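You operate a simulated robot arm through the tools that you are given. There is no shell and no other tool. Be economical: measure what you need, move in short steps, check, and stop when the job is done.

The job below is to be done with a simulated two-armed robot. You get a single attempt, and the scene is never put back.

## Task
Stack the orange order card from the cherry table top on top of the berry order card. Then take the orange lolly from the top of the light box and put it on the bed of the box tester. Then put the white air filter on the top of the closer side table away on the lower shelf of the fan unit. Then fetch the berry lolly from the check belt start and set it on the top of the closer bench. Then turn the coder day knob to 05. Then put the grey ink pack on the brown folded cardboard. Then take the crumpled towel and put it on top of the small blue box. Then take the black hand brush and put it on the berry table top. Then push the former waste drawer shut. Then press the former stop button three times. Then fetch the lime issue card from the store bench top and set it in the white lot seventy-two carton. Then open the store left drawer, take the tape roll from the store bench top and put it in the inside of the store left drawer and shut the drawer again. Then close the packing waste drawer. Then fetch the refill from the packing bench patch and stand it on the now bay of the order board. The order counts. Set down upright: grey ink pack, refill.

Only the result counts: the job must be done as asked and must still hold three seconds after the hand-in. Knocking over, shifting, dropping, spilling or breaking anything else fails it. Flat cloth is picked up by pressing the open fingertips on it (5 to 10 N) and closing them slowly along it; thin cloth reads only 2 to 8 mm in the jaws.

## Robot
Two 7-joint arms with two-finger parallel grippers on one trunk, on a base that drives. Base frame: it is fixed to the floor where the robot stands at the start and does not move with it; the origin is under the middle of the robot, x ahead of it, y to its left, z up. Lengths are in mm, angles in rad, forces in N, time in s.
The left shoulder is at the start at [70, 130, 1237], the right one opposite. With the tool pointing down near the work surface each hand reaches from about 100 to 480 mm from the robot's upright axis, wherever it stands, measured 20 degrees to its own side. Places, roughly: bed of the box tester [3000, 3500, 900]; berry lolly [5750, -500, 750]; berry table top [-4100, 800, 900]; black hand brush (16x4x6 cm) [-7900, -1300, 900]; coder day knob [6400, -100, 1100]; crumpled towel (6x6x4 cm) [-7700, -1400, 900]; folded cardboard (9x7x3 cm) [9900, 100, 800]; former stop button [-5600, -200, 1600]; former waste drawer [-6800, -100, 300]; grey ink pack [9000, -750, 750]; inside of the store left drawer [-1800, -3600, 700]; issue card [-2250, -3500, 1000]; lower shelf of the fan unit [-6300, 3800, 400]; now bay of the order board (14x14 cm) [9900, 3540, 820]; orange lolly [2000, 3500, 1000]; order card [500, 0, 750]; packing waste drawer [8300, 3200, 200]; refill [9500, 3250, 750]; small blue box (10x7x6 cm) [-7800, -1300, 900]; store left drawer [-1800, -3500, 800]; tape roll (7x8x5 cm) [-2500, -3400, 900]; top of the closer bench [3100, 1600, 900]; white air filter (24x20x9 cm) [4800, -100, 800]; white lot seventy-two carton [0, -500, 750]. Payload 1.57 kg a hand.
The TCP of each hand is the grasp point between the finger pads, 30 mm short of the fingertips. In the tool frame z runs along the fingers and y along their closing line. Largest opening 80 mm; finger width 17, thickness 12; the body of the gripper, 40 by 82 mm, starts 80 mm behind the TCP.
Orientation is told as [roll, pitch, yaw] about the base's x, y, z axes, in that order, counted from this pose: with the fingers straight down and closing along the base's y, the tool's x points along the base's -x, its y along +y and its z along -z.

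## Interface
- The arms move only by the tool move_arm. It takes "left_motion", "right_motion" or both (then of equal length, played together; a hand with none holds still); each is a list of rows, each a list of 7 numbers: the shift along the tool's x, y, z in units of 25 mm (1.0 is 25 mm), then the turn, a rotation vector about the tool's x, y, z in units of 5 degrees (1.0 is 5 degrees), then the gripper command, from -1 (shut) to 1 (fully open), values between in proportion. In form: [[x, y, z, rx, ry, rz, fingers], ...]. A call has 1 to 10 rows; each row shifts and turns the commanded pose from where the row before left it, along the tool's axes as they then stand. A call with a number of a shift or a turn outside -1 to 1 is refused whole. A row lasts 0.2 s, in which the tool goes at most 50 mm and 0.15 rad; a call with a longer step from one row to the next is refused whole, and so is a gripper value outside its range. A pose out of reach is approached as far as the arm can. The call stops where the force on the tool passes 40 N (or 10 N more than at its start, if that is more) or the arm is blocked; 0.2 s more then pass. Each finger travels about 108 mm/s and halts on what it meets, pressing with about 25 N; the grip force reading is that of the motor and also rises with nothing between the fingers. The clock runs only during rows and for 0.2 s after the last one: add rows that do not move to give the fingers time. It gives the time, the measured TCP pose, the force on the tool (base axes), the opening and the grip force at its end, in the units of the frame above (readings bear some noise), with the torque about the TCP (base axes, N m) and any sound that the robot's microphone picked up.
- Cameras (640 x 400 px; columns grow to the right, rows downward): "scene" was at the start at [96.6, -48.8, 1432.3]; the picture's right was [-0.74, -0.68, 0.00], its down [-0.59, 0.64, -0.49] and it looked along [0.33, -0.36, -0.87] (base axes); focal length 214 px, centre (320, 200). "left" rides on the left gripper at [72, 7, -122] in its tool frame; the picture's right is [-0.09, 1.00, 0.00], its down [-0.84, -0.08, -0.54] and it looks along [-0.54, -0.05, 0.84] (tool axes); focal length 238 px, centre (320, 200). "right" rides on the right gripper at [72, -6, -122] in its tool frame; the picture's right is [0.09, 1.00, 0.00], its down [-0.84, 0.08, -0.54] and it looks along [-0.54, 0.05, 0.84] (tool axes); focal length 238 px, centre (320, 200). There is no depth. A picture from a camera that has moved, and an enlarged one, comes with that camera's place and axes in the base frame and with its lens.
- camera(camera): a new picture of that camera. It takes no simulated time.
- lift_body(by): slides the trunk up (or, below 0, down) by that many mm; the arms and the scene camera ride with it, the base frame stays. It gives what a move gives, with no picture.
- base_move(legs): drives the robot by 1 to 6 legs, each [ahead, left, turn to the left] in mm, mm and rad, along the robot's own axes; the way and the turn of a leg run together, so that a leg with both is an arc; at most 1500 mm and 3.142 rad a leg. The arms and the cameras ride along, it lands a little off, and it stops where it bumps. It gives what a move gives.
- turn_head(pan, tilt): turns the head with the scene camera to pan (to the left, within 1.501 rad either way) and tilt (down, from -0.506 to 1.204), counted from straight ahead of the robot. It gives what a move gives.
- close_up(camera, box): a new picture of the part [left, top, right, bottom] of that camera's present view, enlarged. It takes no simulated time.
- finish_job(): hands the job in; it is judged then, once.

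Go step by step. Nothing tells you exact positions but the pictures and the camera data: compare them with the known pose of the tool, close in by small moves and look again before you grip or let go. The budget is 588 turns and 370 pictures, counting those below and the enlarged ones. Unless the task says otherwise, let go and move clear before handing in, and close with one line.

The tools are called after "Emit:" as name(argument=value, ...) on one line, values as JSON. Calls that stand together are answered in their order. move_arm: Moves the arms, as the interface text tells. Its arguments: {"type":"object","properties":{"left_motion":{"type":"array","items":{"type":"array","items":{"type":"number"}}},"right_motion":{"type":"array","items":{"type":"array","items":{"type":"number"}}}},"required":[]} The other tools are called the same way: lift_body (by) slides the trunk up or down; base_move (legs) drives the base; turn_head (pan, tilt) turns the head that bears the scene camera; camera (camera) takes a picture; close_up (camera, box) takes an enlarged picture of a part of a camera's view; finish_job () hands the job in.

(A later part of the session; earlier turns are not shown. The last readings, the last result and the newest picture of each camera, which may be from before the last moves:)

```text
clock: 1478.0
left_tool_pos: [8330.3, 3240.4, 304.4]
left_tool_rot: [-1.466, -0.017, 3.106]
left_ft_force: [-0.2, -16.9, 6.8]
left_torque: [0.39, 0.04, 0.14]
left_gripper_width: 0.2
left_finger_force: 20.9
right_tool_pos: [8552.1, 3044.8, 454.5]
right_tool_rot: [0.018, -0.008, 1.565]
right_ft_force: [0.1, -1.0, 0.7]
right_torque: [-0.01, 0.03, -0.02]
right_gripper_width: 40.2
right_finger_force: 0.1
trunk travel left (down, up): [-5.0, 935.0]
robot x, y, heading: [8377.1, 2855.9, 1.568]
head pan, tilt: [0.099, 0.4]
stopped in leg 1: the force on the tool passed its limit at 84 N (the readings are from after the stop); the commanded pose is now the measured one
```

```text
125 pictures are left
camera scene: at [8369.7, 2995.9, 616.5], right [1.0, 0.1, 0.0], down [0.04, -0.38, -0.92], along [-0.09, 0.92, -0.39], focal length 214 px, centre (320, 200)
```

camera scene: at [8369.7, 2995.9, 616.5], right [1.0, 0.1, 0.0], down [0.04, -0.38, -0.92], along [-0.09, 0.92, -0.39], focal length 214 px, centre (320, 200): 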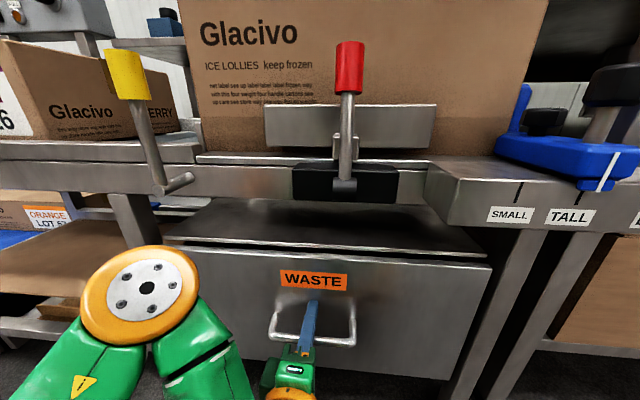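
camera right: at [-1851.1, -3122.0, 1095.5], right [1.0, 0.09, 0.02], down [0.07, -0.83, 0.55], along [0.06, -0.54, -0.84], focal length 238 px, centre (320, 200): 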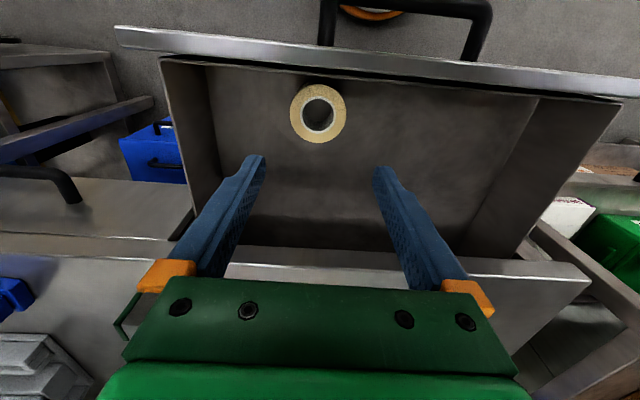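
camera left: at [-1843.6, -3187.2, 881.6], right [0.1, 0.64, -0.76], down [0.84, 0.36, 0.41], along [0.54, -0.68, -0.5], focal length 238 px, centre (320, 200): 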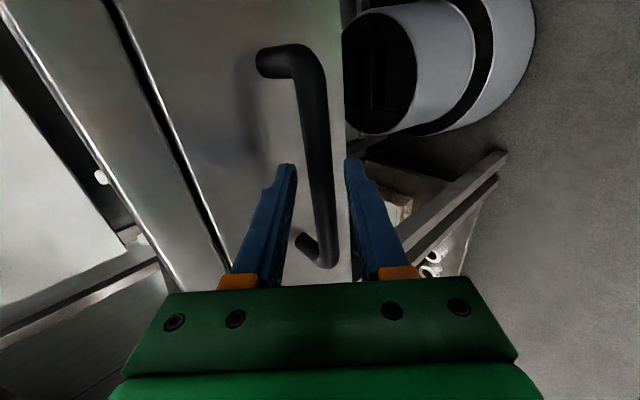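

Emit:
close_up(camera="scene", box=[120, 180, 520, 400])

```text
1.60 times, centred on (320, 290) of scene
camera zoom: at [8369.7, 2995.9, 616.5], right [1.0, 0.1, 0.0], down [0.04, -0.38, -0.92], along [-0.09, 0.92, -0.39], focal length 343 px, centre (320, 56)
```

zoom: 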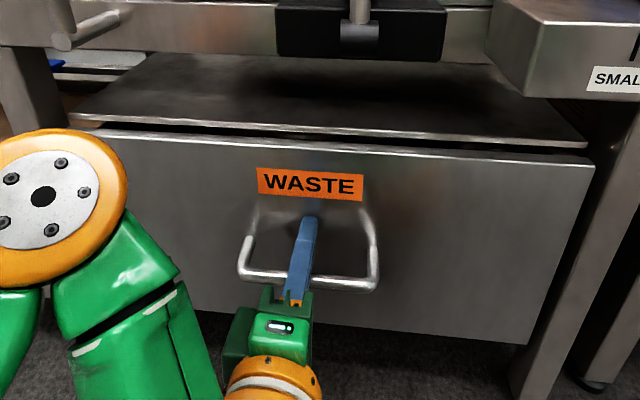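

The drawer is fully in. I'll back straight out, raise the trunk and look at the refill and the order board.

Emit:
base_move(legs=[[-850, 0, 0]])

Emit:
lift_body(by=400)

Emit:
lift_body(by=390)

Emit:
base_move(legs=[[0, -1150, 0]])

Emit:
turn_head(pan=0, tilt=0.45)

Emit:
camera(camera="scene")

```text
clock: 1482.5
left_tool_pos: [8326.5, 2395.4, 303.2]
left_tool_rot: [-1.461, -0.018, 3.118]
left_ft_force: [-0.4, 0.6, 1.0]
left_torque: [0.0, -0.01, 0.01]
left_gripper_width: 0.0
left_finger_force: 20.9
right_tool_pos: [8551.2, 2201.9, 453.3]
right_tool_rot: [0.015, -0.005, 1.573]
right_ft_force: [0.5, -0.1, -0.2]
right_torque: [-0.01, -0.05, 0.0]
right_gripper_width: 40.0
right_finger_force: 0.1
trunk travel left (down, up): [-5.0, 935.0]
robot x, y, heading: [8377.5, 2010.2, 1.575]
head pan, tilt: [0.099, 0.4]
```

```text
clock: 1486.3
left_tool_pos: [8326.1, 2395.4, 703.3]
left_tool_rot: [-1.462, -0.017, 3.117]
left_ft_force: [-0.3, 0.0, -1.1]
left_torque: [0.02, -0.02, -0.01]
left_gripper_width: 0.0
left_finger_force: 20.6
right_tool_pos: [8550.4, 2202.4, 854.5]
right_tool_rot: [0.017, -0.006, 1.573]
right_ft_force: [0.1, -0.5, -0.6]
right_torque: [0.02, 0.01, -0.01]
right_gripper_width: 40.0
right_finger_force: 0.0
trunk travel left (down, up): [-405.0, 535.0]
robot x, y, heading: [8380.2, 2011.6, 1.579]
head pan, tilt: [0.099, 0.4]
```

```text
clock: 1490.1
left_tool_pos: [8326.7, 2395.5, 1092.6]
left_tool_rot: [-1.464, -0.018, 3.116]
left_ft_force: [0.0, 0.1, 1.4]
left_torque: [0.01, -0.02, -0.01]
left_gripper_width: 0.0
left_finger_force: 21.3
right_tool_pos: [8550.9, 2202.1, 1243.5]
right_tool_rot: [0.015, -0.006, 1.573]
right_ft_force: [-0.8, 0.1, 0.1]
right_torque: [0.01, -0.01, 0.03]
right_gripper_width: 40.2
right_finger_force: 0.1
trunk travel left (down, up): [-795.0, 145.0]
robot x, y, heading: [8378.3, 2006.7, 1.573]
head pan, tilt: [0.099, 0.4]
```

```text
clock: 1496.0
left_tool_pos: [9490.7, 2400.1, 1093.2]
left_tool_rot: [-1.462, -0.015, 3.115]
left_ft_force: [-0.5, -0.2, -0.8]
left_torque: [0.01, 0.02, 0.0]
left_gripper_width: 0.1
left_finger_force: 21.4
right_tool_pos: [9713.7, 2207.9, 1245.0]
right_tool_rot: [0.016, -0.005, 1.571]
right_ft_force: [0.3, 0.6, -0.5]
right_torque: [-0.04, -0.01, -0.02]
right_gripper_width: 40.0
right_finger_force: 0.1
trunk travel left (down, up): [-795.0, 145.0]
robot x, y, heading: [9538.1, 2015.7, 1.57]
head pan, tilt: [0.099, 0.4]
```

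```text
clock: 1496.7
left_tool_pos: [9491.1, 2400.2, 1092.4]
left_tool_rot: [-1.462, -0.018, 3.114]
left_ft_force: [0.3, -0.4, -0.1]
left_torque: [0.02, 0.0, -0.01]
left_gripper_width: 0.2
left_finger_force: 21.3
right_tool_pos: [9715.7, 2208.3, 1244.2]
right_tool_rot: [0.015, -0.007, 1.572]
right_ft_force: [0.4, -0.1, 0.3]
right_torque: [0.02, 0.01, 0.0]
right_gripper_width: 39.9
right_finger_force: 0.1
trunk travel left (down, up): [-795.0, 145.0]
robot x, y, heading: [9544.3, 2012.3, 1.577]
head pan, tilt: [0.0, 0.45]
```

```text
123 pictures are left
camera scene: at [9542.2, 2157.5, 1401.4], right [1.0, 0.01, 0.0], down [0.0, -0.44, -0.9], along [0.0, 0.9, -0.44], focal length 214 px, centre (320, 200)
```

scene: 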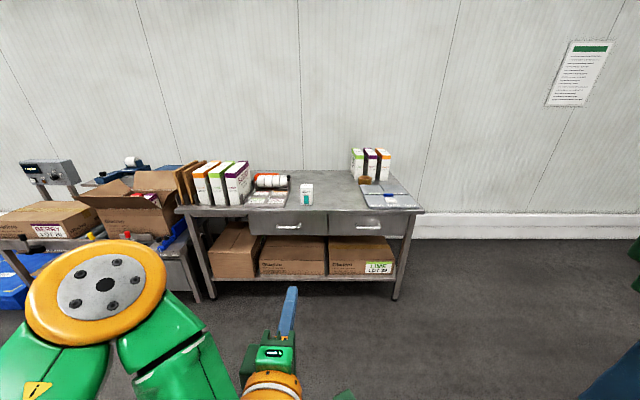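

Emit:
close_up(camera="scene", box=[240, 140, 440, 250])

```text
3.20 times, centred on (340, 195) of scene
camera zoom: at [9542.2, 2157.5, 1401.4], right [1.0, 0.01, 0.0], down [0.0, -0.44, -0.9], along [0.0, 0.9, -0.44], focal length 686 px, centre (256, 216)
```

zoom: 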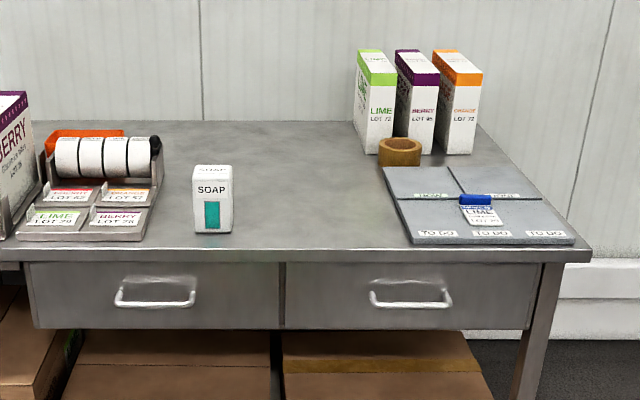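

The refill is the white SOAP box near (9459, 3313). The NOW bay should be the upper-left field of the board near (9895, 3535). I'll turn the right hand so its jaws close front-to-back, and lift the left hand out of the way.

Emit:
move_arm(right_motion=[[0, 0, 0, 0, 0, 1, 0.5], [0, 0, 0, 0, 0, 1, 0.5], [0, 0, 0, 0, 0, 1, 0.5], [0, 0, 0, 0, 0, 1, 0.5], [0, 0, 0, 0, 0, 1, 0.5], [0, 0, 0, 0, 0, 1, 0.5], [0, 0, 0, 0, 0, 1, 0.5], [0, 0, 0, 0, 0, 1, 0.5], [0, 0, 0, 0, 0, 1, 0.5], [0, 0, 0, 0, 0, 1, 0.5]], left_motion=[[0, -1, 0, 0, 0, 0, -1], [0, -1, 0, 0, 0, 0, -1], [0, -1, 0, 0, 0, 0, -1], [0, -1, 0, 0, 0, 0, -1], [0, 0, 0, 0, 0, 0, -1], [0, 0, 0, 0, 0, 0, -1], [0, 0, 0, 0, 0, 0, -1], [0, 0, 0, 0, 0, 0, -1], [0, 0, 0, 0, 0, 0, -1], [0, 0, 0, 0, 0, 0, -1]])

Emit:
move_arm(right_motion=[[0, 0.9, 0, 0, 0, 1, 0.8], [0, 0.9, 0, 0, 0, 1, 0.8], [0, 0.9, 0, 0, 0, 1, 0.8], [0, 0.9, 0, 0, 0, 1, 0.8], [0, 0.9, 0, 0, 0, 1, 0.8], [0, 0.9, 0, 0, 0, 1, 0.8], [0, 0.9, 0, 0, 0, 1, 0.8], [0, 0.9, 0, 0, 0, 1, 0.8]])

Emit:
base_move(legs=[[0, 245, 0], [830, 0, 0]])

Emit:
turn_head(pan=-0.4, tilt=0.65)

Emit:
camera(camera="scene")

Emit:
camera(camera="right")

```text
clock: 1498.8
left_tool_pos: [9494.9, 2415.1, 1192.6]
left_tool_rot: [-1.463, -0.019, 3.117]
left_ft_force: [0.2, 0.4, -0.4]
left_torque: [0.01, 0.01, 0.0]
left_gripper_width: 0.0
left_finger_force: 21.1
left hand out of reach, approached as far as the arm can: row 1
right_tool_pos: [9713.9, 2207.2, 1243.2]
right_tool_rot: [0.014, 0.009, 0.698]
right_ft_force: [0.1, -0.6, 0.8]
right_torque: [0.01, 0.0, 0.02]
right_gripper_width: 60.2
right_finger_force: 0.0
trunk travel left (down, up): [-795.0, 145.0]
robot x, y, heading: [9540.9, 2016.9, 1.573]
head pan, tilt: [0.0, 0.45]
```

```text
clock: 1500.7
left_tool_pos: [9495.5, 2416.3, 1191.9]
left_tool_rot: [-1.461, -0.019, 3.115]
left_ft_force: [-0.2, 0.6, -0.8]
left_torque: [0.0, 0.02, 0.0]
left_gripper_width: 0.0
left_finger_force: 21.1
right_tool_pos: [9690.5, 2338.6, 1193.1]
right_tool_rot: [0.004, 0.017, 0.001]
right_ft_force: [0.0, 0.0, 0.0]
right_torque: [-0.03, 0.01, -0.04]
right_gripper_width: 71.9
right_finger_force: 0.0
right hand out of reach, approached as far as the arm can: row 2, 3, 4, 5, 6, 7, 8
trunk travel left (down, up): [-795.0, 145.0]
robot x, y, heading: [9539.7, 2017.2, 1.573]
head pan, tilt: [0.0, 0.45]
```

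```text
clock: 1506.5
left_tool_pos: [9243.0, 3246.7, 1192.3]
left_tool_rot: [-1.463, -0.019, 3.12]
left_ft_force: [-0.3, 0.5, 0.5]
left_torque: [-0.01, -0.02, 0.01]
left_gripper_width: 0.1
left_finger_force: 21.3
right_tool_pos: [9437.6, 3168.7, 1193.8]
right_tool_rot: [0.006, 0.017, 0.003]
right_ft_force: [0.0, -0.5, -0.4]
right_torque: [0.03, 0.01, -0.02]
right_gripper_width: 72.0
right_finger_force: 0.0
trunk travel left (down, up): [-795.0, 145.0]
robot x, y, heading: [9294.6, 2845.9, 1.577]
head pan, tilt: [0.0, 0.45]
```

```text
clock: 1507.3
left_tool_pos: [9243.6, 3248.0, 1192.4]
left_tool_rot: [-1.461, -0.017, 3.119]
left_ft_force: [0.4, 0.4, 0.4]
left_torque: [-0.01, 0.01, 0.03]
left_gripper_width: 0.0
left_finger_force: 21.5
right_tool_pos: [9438.0, 3170.1, 1193.3]
right_tool_rot: [0.006, 0.016, 0.003]
right_ft_force: [-0.2, -0.3, -0.1]
right_torque: [-0.03, 0.01, 0.02]
right_gripper_width: 72.0
right_finger_force: 0.0
trunk travel left (down, up): [-795.0, 145.0]
robot x, y, heading: [9290.6, 2848.7, 1.579]
head pan, tilt: [-0.4, 0.649]
```

```text
121 pictures are left
camera scene: at [9324.7, 2978.5, 1383.6], right [0.92, -0.38, 0.0], down [-0.23, -0.56, -0.8], along [0.3, 0.74, -0.6], focal length 214 px, centre (320, 200)
```

scene: 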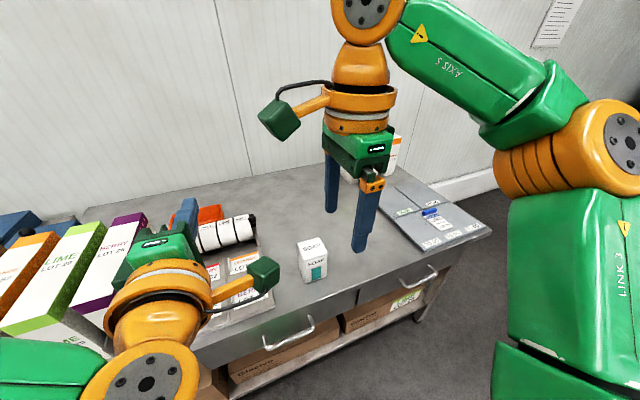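

```text
120 pictures are left
camera right: at [9366.8, 3163.4, 1316.0], right [-0.1, 1.0, 0.01], down [0.85, 0.08, 0.53], along [0.52, 0.06, -0.85], focal length 238 px, centre (320, 200)
```

right: 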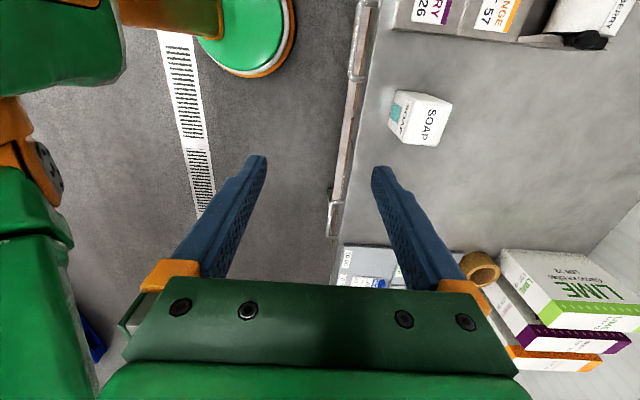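

Emit:
close_up(camera="right", box=[370, 70, 490, 170])

Emit:
close_up(camera="scene", box=[370, 170, 500, 260])

```text
4.00 times, centred on (430, 120) of right
camera zoom: at [9366.8, 3163.4, 1316.0], right [-0.1, 1.0, 0.01], down [0.85, 0.08, 0.53], along [0.52, 0.06, -0.85], focal length 953 px, centre (-120, 520)
```

zoom: 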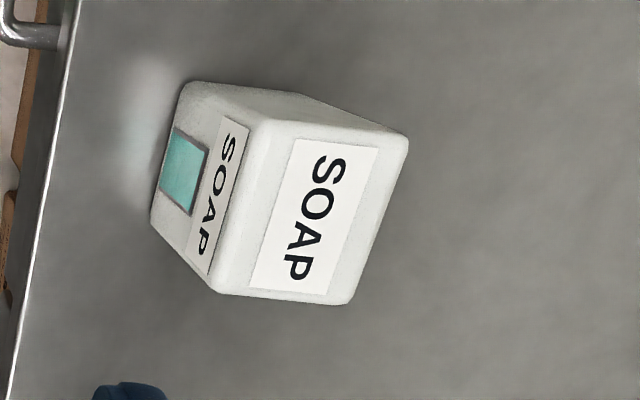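

```text
4.44 times, centred on (435, 215) of scene
camera zoom: at [9324.7, 2978.5, 1383.6], right [0.92, -0.38, 0.0], down [-0.23, -0.56, -0.8], along [0.3, 0.74, -0.6], focal length 953 px, centre (-191, 133)
```

zoom: 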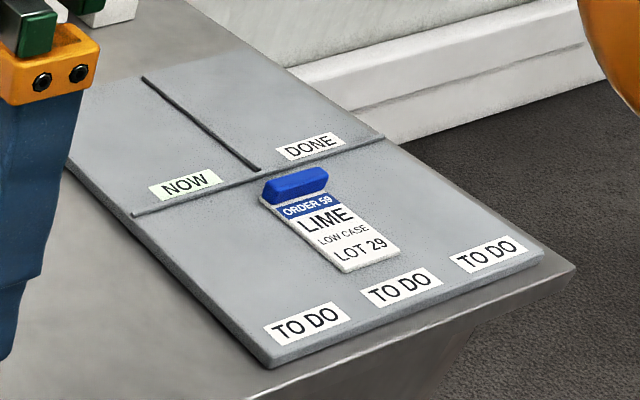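

The NOW bay is the upper-left field, as expected. The refill's top is 67 by 58 mm, centered at (9445, 3349, 925). I'll move over it.

Emit:
base_move(legs=[[100, 0, 0]])

Emit:
move_arm(right_motion=[[-0.05, 0.8, 0.4, 0, 0, 0, 1], [-0.05, 0.8, 0.6, 0, 0, 0, 1], [-0.05, 0.8, 0.8, 0, 0, 0, 1], [-0.05, 0.8, 0.8, 0, 0, 0, 1], [0, 0, 0.8, 0, 0, 0, 1], [0, 0, 0.8, 0, 0, 0, 1], [0, 0, 0, 0, 0, 0, 1]])

Emit:
camera(camera="right")

```text
clock: 1508.5
left_tool_pos: [9241.4, 3343.6, 1194.4]
left_tool_rot: [-1.464, -0.018, 3.115]
left_ft_force: [0.2, -0.8, -1.0]
left_torque: [-0.02, 0.02, -0.04]
left_gripper_width: 0.0
left_finger_force: 20.9
right_tool_pos: [9437.9, 3265.0, 1194.6]
right_tool_rot: [0.011, 0.018, 0.005]
right_ft_force: [-0.2, -1.1, -0.5]
right_torque: [0.01, 0.0, 0.02]
right_gripper_width: 71.9
right_finger_force: 0.0
trunk travel left (down, up): [-795.0, 145.0]
robot x, y, heading: [9290.9, 2947.9, 1.582]
head pan, tilt: [-0.4, 0.649]
```

```text
clock: 1510.1
left_tool_pos: [9242.6, 3348.9, 1192.7]
left_tool_rot: [-1.46, -0.018, 3.117]
left_ft_force: [-0.5, -0.4, 0.1]
left_torque: [0.01, 0.0, -0.04]
left_gripper_width: 0.1
left_finger_force: 20.9
right_tool_pos: [9456.8, 3341.7, 1085.2]
right_tool_rot: [0.006, 0.017, 0.003]
right_ft_force: [0.1, 0.3, 0.3]
right_torque: [-0.02, 0.02, -0.03]
right_gripper_width: 80.1
right_finger_force: 0.0
right hand out of reach, approached as far as the arm can: row 1, 2, 4
trunk travel left (down, up): [-795.0, 145.0]
robot x, y, heading: [9292.5, 2949.3, 1.578]
head pan, tilt: [-0.4, 0.649]
```

```text
117 pictures are left
camera right: at [9384.9, 3334.4, 1208.5], right [-0.1, 1.0, 0.01], down [0.85, 0.08, 0.53], along [0.52, 0.06, -0.85], focal length 238 px, centre (320, 200)
```

right: 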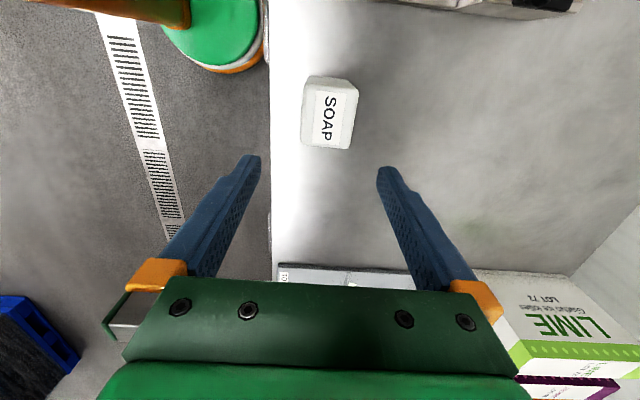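

Emit:
base_move(legs=[[4, 0, 0.042]])

Emit:
move_arm(right_motion=[[0, 0, 0.9, 0, 0, 0.45, 1], [0, 0, 0.9, 0, 0, 0, 1], [0, 0, 0.6, 0, 0, 0, 1], [0, 0, 0, 0, 0, 0, 1]])

Emit:
camera(camera="right")

```text
clock: 1510.9
left_tool_pos: [9227.4, 3349.7, 1192.8]
left_tool_rot: [-1.463, -0.018, -3.124]
left_ft_force: [-0.4, -0.8, 0.4]
left_torque: [-0.02, -0.01, -0.02]
left_gripper_width: 0.0
left_finger_force: 21.6
right_tool_pos: [9440.8, 3351.1, 1085.1]
right_tool_rot: [0.006, 0.018, 0.046]
right_ft_force: [-0.2, -0.3, -0.5]
right_torque: [-0.01, -0.01, -0.02]
right_gripper_width: 79.9
right_finger_force: 0.0
trunk travel left (down, up): [-795.0, 145.0]
robot x, y, heading: [9287.3, 2952.7, 1.618]
head pan, tilt: [-0.4, 0.649]
```

```text
clock: 1511.9
left_tool_pos: [9225.4, 3349.1, 1192.6]
left_tool_rot: [-1.463, -0.018, -3.124]
left_ft_force: [0.9, 0.7, -0.2]
left_torque: [0.02, 0.02, 0.02]
left_gripper_width: 0.0
left_finger_force: 21.2
right_tool_pos: [9438.3, 3352.4, 1024.2]
right_tool_rot: [0.006, 0.018, 0.005]
right_ft_force: [0.5, -0.3, -0.4]
right_torque: [0.02, -0.02, 0.0]
right_gripper_width: 79.8
right_finger_force: 0.0
trunk travel left (down, up): [-795.0, 145.0]
robot x, y, heading: [9288.8, 2951.1, 1.622]
head pan, tilt: [-0.4, 0.649]
```

```text
116 pictures are left
camera right: at [9366.8, 3345.5, 1148.9], right [-0.1, 1.0, 0.01], down [0.85, 0.08, 0.53], along [0.52, 0.06, -0.85], focal length 238 px, centre (320, 200)
```

right: 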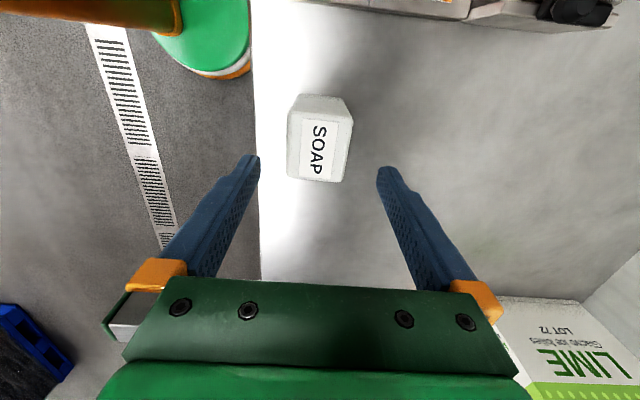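

Emit:
move_arm(right_motion=[[-0.3, 0.15, 0.6, 0, 0, 0, 1], [0, 0, 0.9, 0, 0, 0, 1], [0, 0, 0.9, 0, 0, 0, 1], [0, 0, 0.6, 0, 0, 0, 1], [0, 0, 0, 0, 0, 0, 1]])

Emit:
camera(camera="right")

```text
clock: 1513.1
left_tool_pos: [9225.6, 3349.3, 1192.6]
left_tool_rot: [-1.463, -0.017, -3.124]
left_ft_force: [-0.3, 0.0, -0.3]
left_torque: [-0.01, 0.03, 0.02]
left_gripper_width: 0.2
left_finger_force: 20.6
right_tool_pos: [9443.9, 3355.7, 951.3]
right_tool_rot: [0.005, 0.019, 0.008]
right_ft_force: [0.0, -0.2, 0.0]
right_torque: [-0.01, 0.03, 0.02]
right_gripper_width: 80.0
right_finger_force: 0.1
trunk travel left (down, up): [-795.0, 145.0]
robot x, y, heading: [9289.5, 2952.9, 1.618]
head pan, tilt: [-0.4, 0.649]
```

```text
115 pictures are left
camera right: at [9372.2, 3349.3, 1074.5], right [-0.1, 1.0, 0.01], down [0.85, 0.08, 0.53], along [0.52, 0.06, -0.85], focal length 238 px, centre (320, 200)
```

right: 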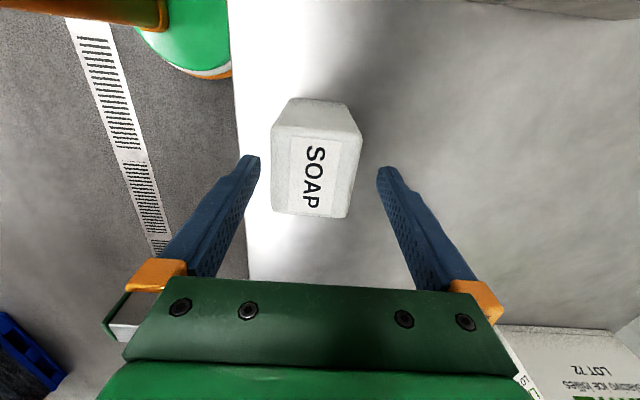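

Emit:
move_arm(right_motion=[[0, 0, 0.8, 0, 0, 0, 1], [0, 0, 0.8, 0, 0, 0, 1], [0, 0, 0.5, 0, 0, 0, 1], [0, 0, 0, 0, 0, 0, 1]])

Emit:
camera(camera="right")

```text
clock: 1514.1
left_tool_pos: [9225.2, 3349.1, 1192.4]
left_tool_rot: [-1.463, -0.017, -3.125]
left_ft_force: [0.1, 0.4, 0.5]
left_torque: [-0.04, 0.01, -0.01]
left_gripper_width: 0.0
left_finger_force: 21.3
right_tool_pos: [9448.1, 3349.5, 902.9]
right_tool_rot: [0.007, 0.02, 0.004]
right_ft_force: [-0.1, 0.9, -0.9]
right_torque: [0.05, -0.03, 0.01]
right_gripper_width: 80.2
right_finger_force: 0.0
right hand out of reach, approached as far as the arm can: row 2, 3
trunk travel left (down, up): [-795.0, 145.0]
robot x, y, heading: [9289.4, 2951.6, 1.616]
head pan, tilt: [-0.4, 0.649]
```

```text
114 pictures are left
camera right: at [9376.9, 3342.5, 1026.1], right [-0.1, 1.0, 0.01], down [0.85, 0.08, 0.53], along [0.52, 0.06, -0.85], focal length 238 px, centre (320, 200)
```

right: 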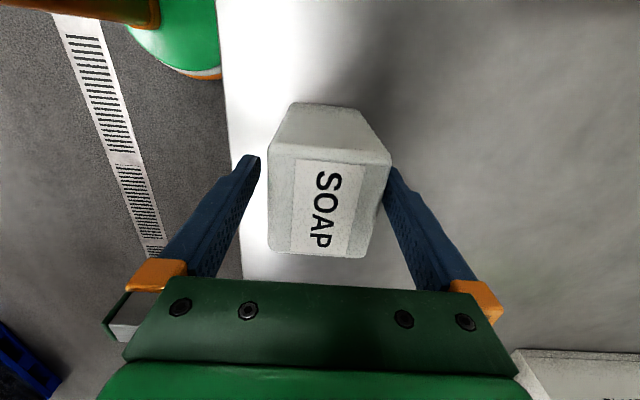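

Emit:
move_arm(right_motion=[[0, 0, 0, 0, 0, 0, 0.7], [0, 0, 0, 0, 0, 0, 0.4], [0, 0, 0, 0, 0, 0, 0.2], [0, 0, 0, 0, 0, 0, 0.2], [0, 0, 0, 0, 0, 0, 0.2]])

Emit:
lift_body(by=70)

Emit:
camera(camera="right")

Emit:
camera(camera="scene")

```text
clock: 1515.3
left_tool_pos: [9226.4, 3349.2, 1191.9]
left_tool_rot: [-1.461, -0.019, -3.125]
left_ft_force: [-0.9, -0.2, 0.5]
left_torque: [0.01, 0.04, -0.02]
left_gripper_width: 0.2
left_finger_force: 21.4
right_tool_pos: [9447.3, 3350.0, 903.0]
right_tool_rot: [0.006, 0.02, 0.005]
right_ft_force: [-0.6, 2.0, 1.0]
right_torque: [-0.04, 0.16, -0.1]
right_gripper_width: 63.8
right_finger_force: 24.9
trunk travel left (down, up): [-795.0, 145.0]
robot x, y, heading: [9289.6, 2955.7, 1.627]
head pan, tilt: [-0.4, 0.649]
```

```text
clock: 1516.4
left_tool_pos: [9226.3, 3351.5, 1262.2]
left_tool_rot: [-1.463, -0.018, -3.124]
left_ft_force: [-0.7, -0.8, 0.8]
left_torque: [-0.01, 0.02, -0.02]
left_gripper_width: 0.2
left_finger_force: 21.4
right_tool_pos: [9448.5, 3349.9, 971.5]
right_tool_rot: [0.007, 0.019, 0.006]
right_ft_force: [-0.4, 0.4, -4.6]
right_torque: [0.01, 0.03, -0.01]
right_gripper_width: 64.1
right_finger_force: 25.3
trunk travel left (down, up): [-865.0, 75.0]
robot x, y, heading: [9290.1, 2951.5, 1.62]
head pan, tilt: [-0.4, 0.649]
```

```text
113 pictures are left
camera right: at [9377.4, 3343.7, 1095.7], right [-0.1, 1.0, 0.01], down [0.85, 0.08, 0.53], along [0.52, 0.06, -0.85], focal length 238 px, centre (320, 200)
```

right: 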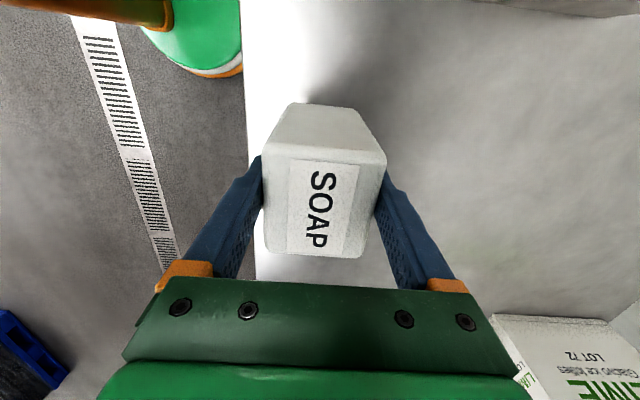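

```text
112 pictures are left
camera scene: at [9319.3, 3085.2, 1453.4], right [0.94, -0.34, 0.0], down [-0.21, -0.57, -0.8], along [0.27, 0.75, -0.61], focal length 214 px, centre (320, 200)
```

scene: 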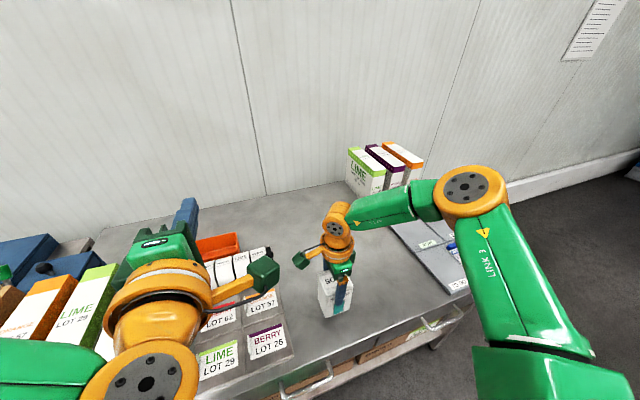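

The refill is held upright. I'll carry it around to the right end of the bench, where the board is within reach.

Emit:
move_arm(right_motion=[[0, 0, -0.9, 0, 0, 0, 0.2], [0, 0, -0.9, 0, 0, 0, 0.2]])

Emit:
base_move(legs=[[-500, 0, -0.048], [0, -1310, 0], [0, 0, 1.571], [0, -850, 0]])

Emit:
turn_head(pan=-0.2, tilt=0.6)

Emit:
camera(camera="scene")

```text
clock: 1517.0
left_tool_pos: [9226.0, 3350.9, 1262.2]
left_tool_rot: [-1.46, -0.018, -3.125]
left_ft_force: [0.5, -0.7, 0.1]
left_torque: [-0.03, -0.02, 0.02]
left_gripper_width: 0.0
left_finger_force: 21.7
right_tool_pos: [9448.8, 3350.1, 1017.9]
right_tool_rot: [0.007, 0.021, 0.007]
right_ft_force: [-0.3, -0.6, -5.1]
right_torque: [0.03, 0.05, -0.02]
right_gripper_width: 64.1
right_finger_force: 25.2
trunk travel left (down, up): [-865.0, 75.0]
robot x, y, heading: [9288.7, 2949.8, 1.619]
head pan, tilt: [-0.4, 0.649]
```

```text
clock: 1534.0
left_tool_pos: [10236.5, 3259.3, 1262.1]
left_tool_rot: [-1.461, -0.016, -1.612]
left_ft_force: [-0.2, 0.3, -0.7]
left_torque: [-0.02, 0.02, 0.0]
left_gripper_width: 0.0
left_finger_force: 21.8
right_tool_pos: [10249.8, 3480.8, 1017.3]
right_tool_rot: [0.006, 0.02, 1.52]
right_ft_force: [-0.3, -0.2, -6.3]
right_torque: [-0.03, 0.0, -0.03]
right_gripper_width: 63.8
right_finger_force: 25.3
trunk travel left (down, up): [-865.0, 75.0]
robot x, y, heading: [10637.4, 3300.3, 3.133]
head pan, tilt: [-0.4, 0.649]
```

```text
clock: 1534.8
left_tool_pos: [10236.7, 3259.3, 1262.0]
left_tool_rot: [-1.463, -0.018, -1.611]
left_ft_force: [0.2, 0.1, -0.2]
left_torque: [0.01, 0.02, 0.02]
left_gripper_width: 0.0
left_finger_force: 21.2
right_tool_pos: [10249.8, 3482.3, 1018.3]
right_tool_rot: [0.005, 0.018, 1.519]
right_ft_force: [0.5, 0.1, -5.6]
right_torque: [0.02, -0.01, -0.01]
right_gripper_width: 63.8
right_finger_force: 25.3
trunk travel left (down, up): [-865.0, 75.0]
robot x, y, heading: [10639.7, 3299.8, 3.129]
head pan, tilt: [-0.201, 0.6]
```

```text
111 pictures are left
camera scene: at [10501.6, 3319.8, 1457.7], right [0.21, 0.98, 0.0], down [0.55, -0.12, -0.82], along [-0.81, 0.17, -0.57], focal length 214 px, centre (320, 200)
```

scene: 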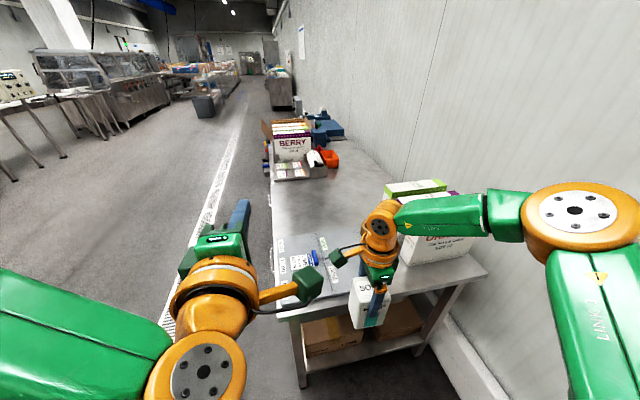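

Emit:
base_move(legs=[[268, -60, 0.01]])

Emit:
move_arm(right_motion=[[0, 0.7, 0, 0, 0, -0.2, 0.2], [0, 0.7, 0, 0, 0, -0.2, 0.2], [0, 0.7, 0, 0, 0, -0.2, 0.2], [0, 0.7, 0, 0, 0, 0, 0.2]])

Emit:
camera(camera="scene")

Emit:
camera(camera="right")

```text
clock: 1536.7
left_tool_pos: [9970.3, 3317.8, 1262.5]
left_tool_rot: [-1.462, -0.018, -1.603]
left_ft_force: [0.0, 0.0, 0.1]
left_torque: [0.02, 0.03, 0.0]
left_gripper_width: 0.0
left_finger_force: 21.5
right_tool_pos: [9981.6, 3541.0, 1017.4]
right_tool_rot: [0.009, 0.02, 1.528]
right_ft_force: [0.0, 0.6, -5.4]
right_torque: [-0.01, 0.02, 0.0]
right_gripper_width: 63.8
right_finger_force: 24.8
trunk travel left (down, up): [-865.0, 75.0]
robot x, y, heading: [10369.7, 3360.4, 3.141]
head pan, tilt: [-0.201, 0.6]
```

```text
clock: 1537.7
left_tool_pos: [9967.6, 3319.5, 1260.5]
left_tool_rot: [-1.461, -0.018, -1.604]
left_ft_force: [0.7, -0.3, 0.0]
left_torque: [0.0, -0.02, 0.0]
left_gripper_width: 0.1
left_finger_force: 21.1
right_tool_pos: [9938.8, 3560.7, 1027.3]
right_tool_rot: [0.009, 0.021, 1.58]
right_ft_force: [-0.7, 0.2, -5.7]
right_torque: [-0.02, -0.02, -0.01]
right_gripper_width: 64.1
right_finger_force: 25.1
right hand out of reach, approached as far as the arm can: row 2, 3, 4
trunk travel left (down, up): [-865.0, 75.0]
robot x, y, heading: [10372.6, 3363.7, 3.139]
head pan, tilt: [-0.201, 0.6]
```

```text
110 pictures are left
camera scene: at [10232.3, 3381.2, 1457.6], right [0.2, 0.98, 0.0], down [0.55, -0.11, -0.82], along [-0.81, 0.17, -0.57], focal length 214 px, centre (320, 200)
```

scene: 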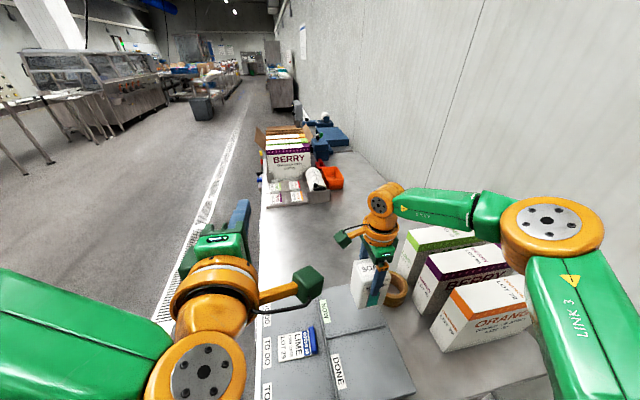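

```text
109 pictures are left
camera right: at [9945.7, 3491.1, 1150.5], right [-0.99, -0.1, 0.01], down [-0.08, 0.85, 0.53], along [-0.06, 0.52, -0.85], focal length 238 px, centre (320, 200)
```

right: 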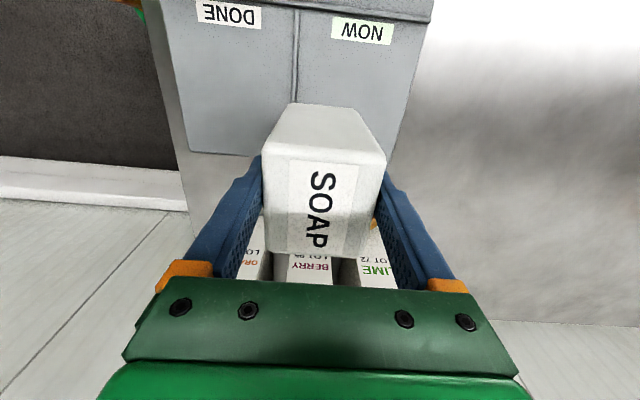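

The NOW bay is centered at about (9899, 3530). I need a bit more reach, so I'll raise the hand relative to the shoulder and extend, using the trunk for height.

Emit:
move_arm(right_motion=[[0.3, 0, -1, 0, 0, 0, 0.2], [0.3, 0, -1, 0, 0, 0, 0.2], [0.3, 0, -1, 0, 0, 0, 0.2], [0.3, 0, -1, 0, 0, 0, 0.2], [0, 0.6, 0, 0, 0, 0, 0.2], [0, 0.6, 0, 0, 0, 0, 0.2], [0, 0.4, 0, 0, 0, 0, 0.2]])

```text
clock: 1539.3
left_tool_pos: [9967.5, 3319.7, 1262.3]
left_tool_rot: [-1.461, -0.018, -1.603]
left_ft_force: [0.4, -0.4, 1.0]
left_torque: [0.02, 0.01, 0.0]
left_gripper_width: 0.0
left_finger_force: 21.2
right_tool_pos: [9937.9, 3551.3, 1121.5]
right_tool_rot: [0.006, 0.021, 1.578]
right_ft_force: [1.0, -0.3, -5.4]
right_torque: [0.02, 0.0, 0.0]
right_gripper_width: 63.7
right_finger_force: 24.5
right hand out of reach, approached as far as the arm can: row 4, 5, 6, 7
trunk travel left (down, up): [-865.0, 75.0]
robot x, y, heading: [10368.7, 3364.1, 3.139]
head pan, tilt: [-0.201, 0.6]
```

Emit:
base_move(legs=[[0, 0, 0.12]])

Emit:
move_arm(right_motion=[[-0.4, 0.5, 0, 0, 0, 0.35, 0.2], [-0.4, 0.5, 0, 0, 0, 0.35, 0.2], [-0.3, 0.2, 0, 0, 0, 0.35, 0.2], [0, 0, 0, 0, 0, 0.3, 0.2]])

Emit:
camera(camera="right")

```text
clock: 1540.3
left_tool_pos: [9975.7, 3275.9, 1260.6]
left_tool_rot: [-1.461, -0.019, -1.484]
left_ft_force: [1.0, 0.0, 0.3]
left_torque: [0.0, -0.02, 0.03]
left_gripper_width: 0.0
left_finger_force: 21.0
right_tool_pos: [9917.9, 3501.4, 1121.0]
right_tool_rot: [0.007, 0.023, 1.698]
right_ft_force: [-0.3, 0.5, -4.9]
right_torque: [-0.04, -0.01, -0.03]
right_gripper_width: 63.9
right_finger_force: 24.6
trunk travel left (down, up): [-865.0, 75.0]
robot x, y, heading: [10369.0, 3363.5, -3.029]
head pan, tilt: [-0.201, 0.6]
```

```text
clock: 1541.3
left_tool_pos: [9976.1, 3272.0, 1261.8]
left_tool_rot: [-1.46, -0.016, -1.482]
left_ft_force: [0.2, 1.2, 0.2]
left_torque: [0.01, 0.02, 0.0]
left_gripper_width: 0.0
left_finger_force: 21.0
right_tool_pos: [9900.2, 3531.1, 1118.1]
right_tool_rot: [0.007, 0.02, 1.58]
right_ft_force: [0.2, -0.1, -4.8]
right_torque: [-0.01, -0.01, -0.01]
right_gripper_width: 63.9
right_finger_force: 25.0
right hand out of reach, approached as far as the arm can: row 1, 2
trunk travel left (down, up): [-865.0, 75.0]
robot x, y, heading: [10370.7, 3362.5, -3.02]
head pan, tilt: [-0.201, 0.6]
```

```text
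108 pictures are left
camera right: at [9906.6, 3462.8, 1242.3], right [-0.99, -0.1, 0.01], down [-0.08, 0.85, 0.52], along [-0.06, 0.52, -0.85], focal length 238 px, centre (320, 200)
```

right: 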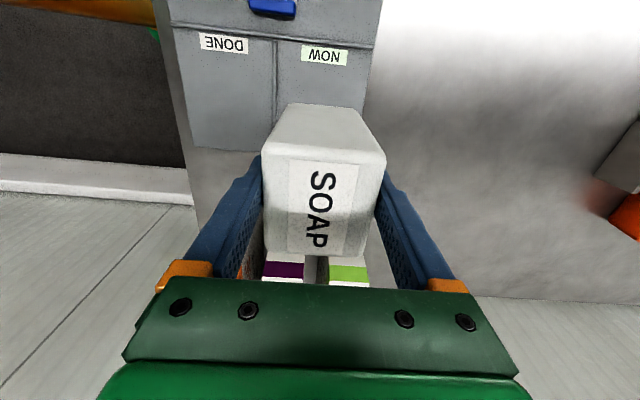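

On target over the NOW bay. I'll lower with the trunk.

Emit:
lift_body(by=-160)

Emit:
camera(camera="right")

Emit:
camera(camera="scene")

```text
clock: 1543.1
left_tool_pos: [9975.6, 3271.7, 1102.3]
left_tool_rot: [-1.461, -0.018, -1.485]
left_ft_force: [-0.1, -0.1, 1.0]
left_torque: [0.01, 0.02, 0.02]
left_gripper_width: 0.0
left_finger_force: 21.9
right_tool_pos: [9900.0, 3531.0, 958.2]
right_tool_rot: [0.008, 0.021, 1.578]
right_ft_force: [-0.1, -0.1, -5.6]
right_torque: [-0.01, -0.03, -0.02]
right_gripper_width: 64.1
right_finger_force: 24.7
trunk travel left (down, up): [-705.0, 235.0]
robot x, y, heading: [10365.9, 3360.8, -3.022]
head pan, tilt: [-0.201, 0.6]
```

```text
107 pictures are left
camera right: at [9906.9, 3463.1, 1082.3], right [-0.99, -0.1, 0.01], down [-0.08, 0.85, 0.52], along [-0.06, 0.52, -0.85], focal length 238 px, centre (320, 200)
```

right: 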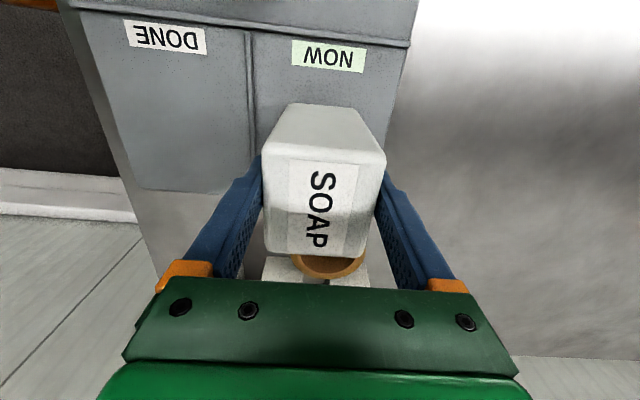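

```text
106 pictures are left
camera scene: at [10231.9, 3364.4, 1297.7], right [0.08, 1.0, 0.0], down [0.56, -0.05, -0.82], along [-0.82, 0.07, -0.57], focal length 214 px, centre (320, 200)
```

scene: 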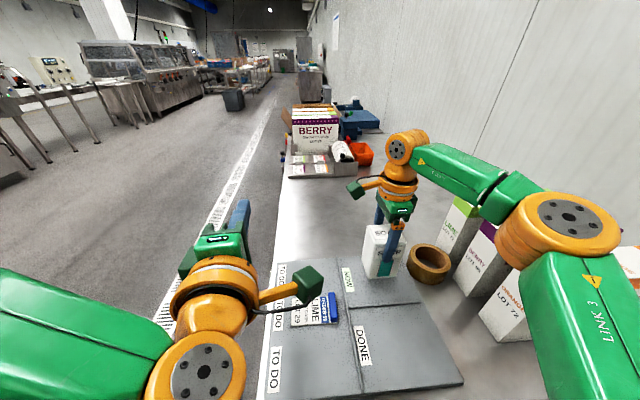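

Emit:
close_up(camera="scene", box=[340, 150, 640, 350])

```text
2.00 times, centred on (490, 250) of scene
camera zoom: at [10231.9, 3364.4, 1297.7], right [0.08, 1.0, 0.0], down [0.56, -0.05, -0.82], along [-0.82, 0.07, -0.57], focal length 429 px, centre (-20, 100)
```

zoom: 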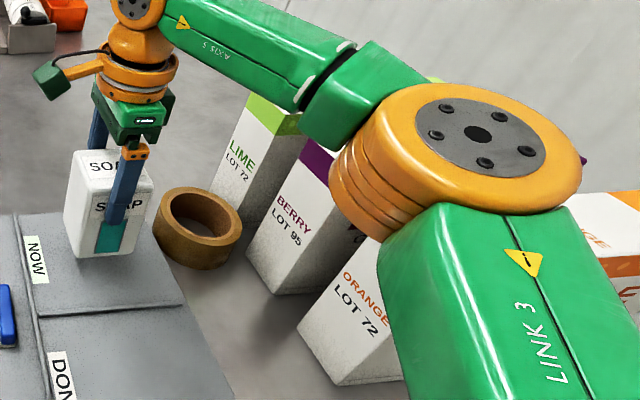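

The right elbow is close above the sample boxes, so I won't lower the trunk further. I'll raise the trunk, turn the base a little more for reach, and lower with the arm instead.

Emit:
lift_body(by=110)

Emit:
base_move(legs=[[0, 0, 0.12]])

Emit:
move_arm(right_motion=[[-0.6, 0, 0, 0, 0, 0.35, 0.2], [-0.6, 0, 0, 0, 0, 0.35, 0.2], [-0.6, 0, 0, 0, 0, 0.35, 0.2], [-0.4, 0, 0, 0, 0, 0.32, 0.2]])

Emit:
camera(camera="scene")

```text
clock: 1544.5
left_tool_pos: [9975.8, 3273.1, 1210.7]
left_tool_rot: [-1.459, -0.017, -1.482]
left_ft_force: [-0.4, 0.3, -0.1]
left_torque: [0.0, 0.0, 0.01]
left_gripper_width: 0.0
left_finger_force: 21.5
right_tool_pos: [9899.4, 3531.7, 1067.7]
right_tool_rot: [0.008, 0.019, 1.58]
right_ft_force: [-0.2, 0.1, -4.8]
right_torque: [-0.01, 0.03, 0.0]
right_gripper_width: 63.9
right_finger_force: 24.7
trunk travel left (down, up): [-815.0, 125.0]
robot x, y, heading: [10369.7, 3369.2, -3.022]
head pan, tilt: [-0.201, 0.6]
```

```text
clock: 1545.5
left_tool_pos: [9989.2, 3227.4, 1211.3]
left_tool_rot: [-1.463, -0.018, -1.365]
left_ft_force: [0.0, 0.2, 0.3]
left_torque: [0.0, 0.0, 0.0]
left_gripper_width: 0.0
left_finger_force: 21.3
right_tool_pos: [9884.7, 3475.5, 1068.9]
right_tool_rot: [0.005, 0.022, 1.7]
right_ft_force: [0.4, 0.5, -5.9]
right_torque: [-0.05, -0.03, -0.01]
right_gripper_width: 63.6
right_finger_force: 25.2
trunk travel left (down, up): [-815.0, 125.0]
robot x, y, heading: [10370.2, 3361.8, -2.905]
head pan, tilt: [-0.201, 0.6]
```

```text
clock: 1546.5
left_tool_pos: [9989.8, 3227.1, 1211.9]
left_tool_rot: [-1.46, -0.019, -1.365]
left_ft_force: [0.3, -0.6, -0.4]
left_torque: [0.02, -0.03, -0.03]
left_gripper_width: 0.0
left_finger_force: 20.6
right_tool_pos: [9880.3, 3530.7, 1067.7]
right_tool_rot: [0.005, 0.023, 1.58]
right_ft_force: [-0.6, 0.3, -5.6]
right_torque: [-0.03, 0.03, -0.01]
right_gripper_width: 63.9
right_finger_force: 24.8
trunk travel left (down, up): [-815.0, 125.0]
robot x, y, heading: [10372.1, 3362.7, -2.901]
head pan, tilt: [-0.201, 0.6]
```

```text
104 pictures are left
camera scene: at [10232.5, 3348.3, 1407.7], right [-0.04, 1.0, 0.0], down [0.57, 0.02, -0.82], along [-0.82, -0.03, -0.57], focal length 214 px, centre (320, 200)
```

scene: 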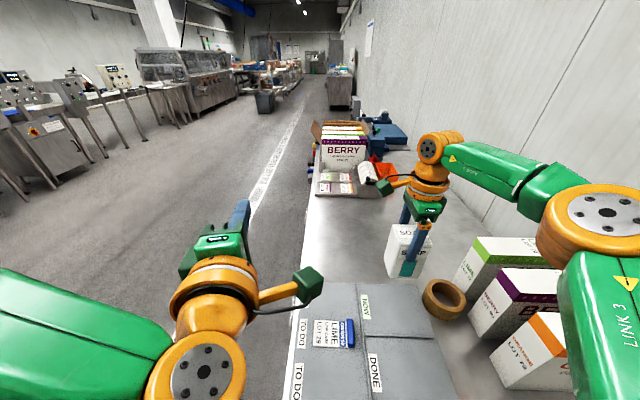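

Emit:
move_arm(right_motion=[[0, -0.76, 0.6, 0, 0, 0, 0.2], [0, 0, 0.9, 0, 0, 0, 0.2], [0, 0, 0.9, 0, 0, 0, 0.2], [0, 0, 0.9, 0, 0, 0, 0.2], [0, 0, 0.6, 0, 0, 0, 0.2]])

Emit:
camera(camera="scene")

Emit:
camera(camera="right")

```text
clock: 1547.7
left_tool_pos: [9988.2, 3225.9, 1211.1]
left_tool_rot: [-1.461, -0.017, -1.366]
left_ft_force: [-1.1, 0.3, 0.5]
left_torque: [-0.06, -0.03, -0.05]
left_gripper_width: 0.1
left_finger_force: 20.9
right_tool_pos: [9897.7, 3527.4, 970.5]
right_tool_rot: [0.003, 0.023, 1.581]
right_ft_force: [0.3, 0.4, -6.1]
right_torque: [-0.05, 0.01, -0.01]
right_gripper_width: 63.8
right_finger_force: 24.5
trunk travel left (down, up): [-815.0, 125.0]
robot x, y, heading: [10369.9, 3357.5, -2.903]
head pan, tilt: [-0.201, 0.6]
```

```text
103 pictures are left
camera scene: at [10232.2, 3348.0, 1407.7], right [-0.04, 1.0, 0.0], down [0.57, 0.02, -0.82], along [-0.82, -0.03, -0.57], focal length 214 px, centre (320, 200)
```

scene: 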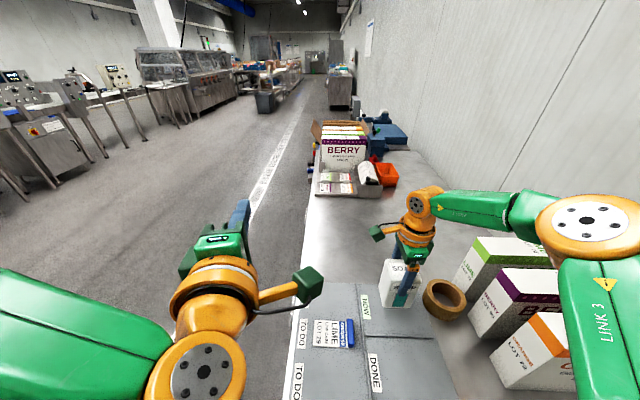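

```text
102 pictures are left
camera right: at [9904.0, 3459.1, 1093.7], right [-0.99, -0.1, 0.01], down [-0.08, 0.85, 0.52], along [-0.06, 0.52, -0.85], focal length 238 px, centre (320, 200)
```

right: 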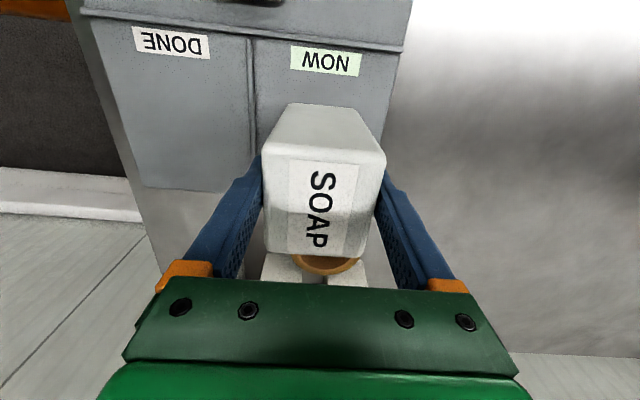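

The elbow now has clear room above the boxes. I'll keep lowering with the arm toward contact.

Emit:
move_arm(right_motion=[[0, 0, 0.5, 0, 0, 0, 0.2], [0, 0, 0.3, 0, 0, 0, 0.2], [0, 0, 0.2, 0, 0, 0, 0.2], [0, 0, 0.15, 0, 0, 0, 0.2], [0, 0, 0, 0, 0, 0, 0.2]])

Emit:
close_up(camera="scene", box=[320, 210, 600, 390])

```text
clock: 1548.9
left_tool_pos: [9988.9, 3226.2, 1212.2]
left_tool_rot: [-1.462, -0.02, -1.365]
left_ft_force: [0.1, 0.2, 0.4]
left_torque: [0.01, -0.04, 0.0]
left_gripper_width: 0.2
left_finger_force: 20.7
right_tool_pos: [9896.1, 3526.8, 941.0]
right_tool_rot: [0.003, 0.023, 1.581]
right_ft_force: [-0.6, 0.3, -5.2]
right_torque: [-0.07, 0.0, 0.02]
right_gripper_width: 64.0
right_finger_force: 25.3
trunk travel left (down, up): [-815.0, 125.0]
robot x, y, heading: [10367.1, 3359.8, -2.902]
head pan, tilt: [-0.201, 0.6]
```

```text
2.22 times, centred on (460, 300) of scene
camera zoom: at [10232.4, 3347.9, 1407.7], right [-0.04, 1.0, 0.0], down [0.57, 0.02, -0.82], along [-0.82, -0.03, -0.57], focal length 477 px, centre (9, -22)
```

zoom: 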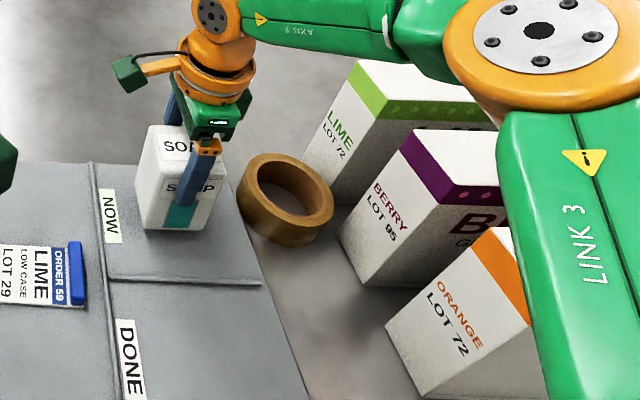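

Emit:
move_arm(right_motion=[[0, 0, 0.15, 0, 0, 0, 0.2], [0, 0, 0.12, 0, 0, 0, 0.2], [0, 0, 0.1, 0, 0, 0, 0.2], [0, 0, 0, 0, 0, 0, 0.2]])

```text
clock: 1549.9
left_tool_pos: [9989.9, 3226.5, 1210.9]
left_tool_rot: [-1.46, -0.018, -1.364]
left_ft_force: [-0.1, 0.5, 0.4]
left_torque: [0.0, 0.0, 0.03]
left_gripper_width: 0.0
left_finger_force: 21.0
right_tool_pos: [9897.0, 3526.7, 932.5]
right_tool_rot: [0.003, 0.023, 1.58]
right_ft_force: [0.1, -0.2, -5.7]
right_torque: [-0.03, 0.02, 0.0]
right_gripper_width: 64.0
right_finger_force: 25.2
trunk travel left (down, up): [-815.0, 125.0]
robot x, y, heading: [10370.2, 3363.9, -2.906]
head pan, tilt: [-0.201, 0.6]
```

Emit:
move_arm(right_motion=[[0, 0, 0.1, 0, 0, 0, 0.2], [0, 0, 0.1, 0, 0, 0, 0.2], [0, 0, 0.1, 0, 0, 0, 0.2], [0, 0, 0, 0, 0, 0, 0.2]])

```text
clock: 1550.9
left_tool_pos: [9989.3, 3226.6, 1211.7]
left_tool_rot: [-1.462, -0.017, -1.365]
left_ft_force: [-0.2, 0.3, -0.3]
left_torque: [0.02, 0.02, -0.02]
left_gripper_width: 0.1
left_finger_force: 20.8
right_tool_pos: [9897.2, 3524.9, 923.7]
right_tool_rot: [0.005, 0.022, 1.582]
right_ft_force: [-0.4, 0.2, -6.7]
right_torque: [-0.04, 0.01, 0.01]
right_gripper_width: 63.9
right_finger_force: 25.2
trunk travel left (down, up): [-815.0, 125.0]
robot x, y, heading: [10370.2, 3363.4, -2.906]
head pan, tilt: [-0.201, 0.6]
```

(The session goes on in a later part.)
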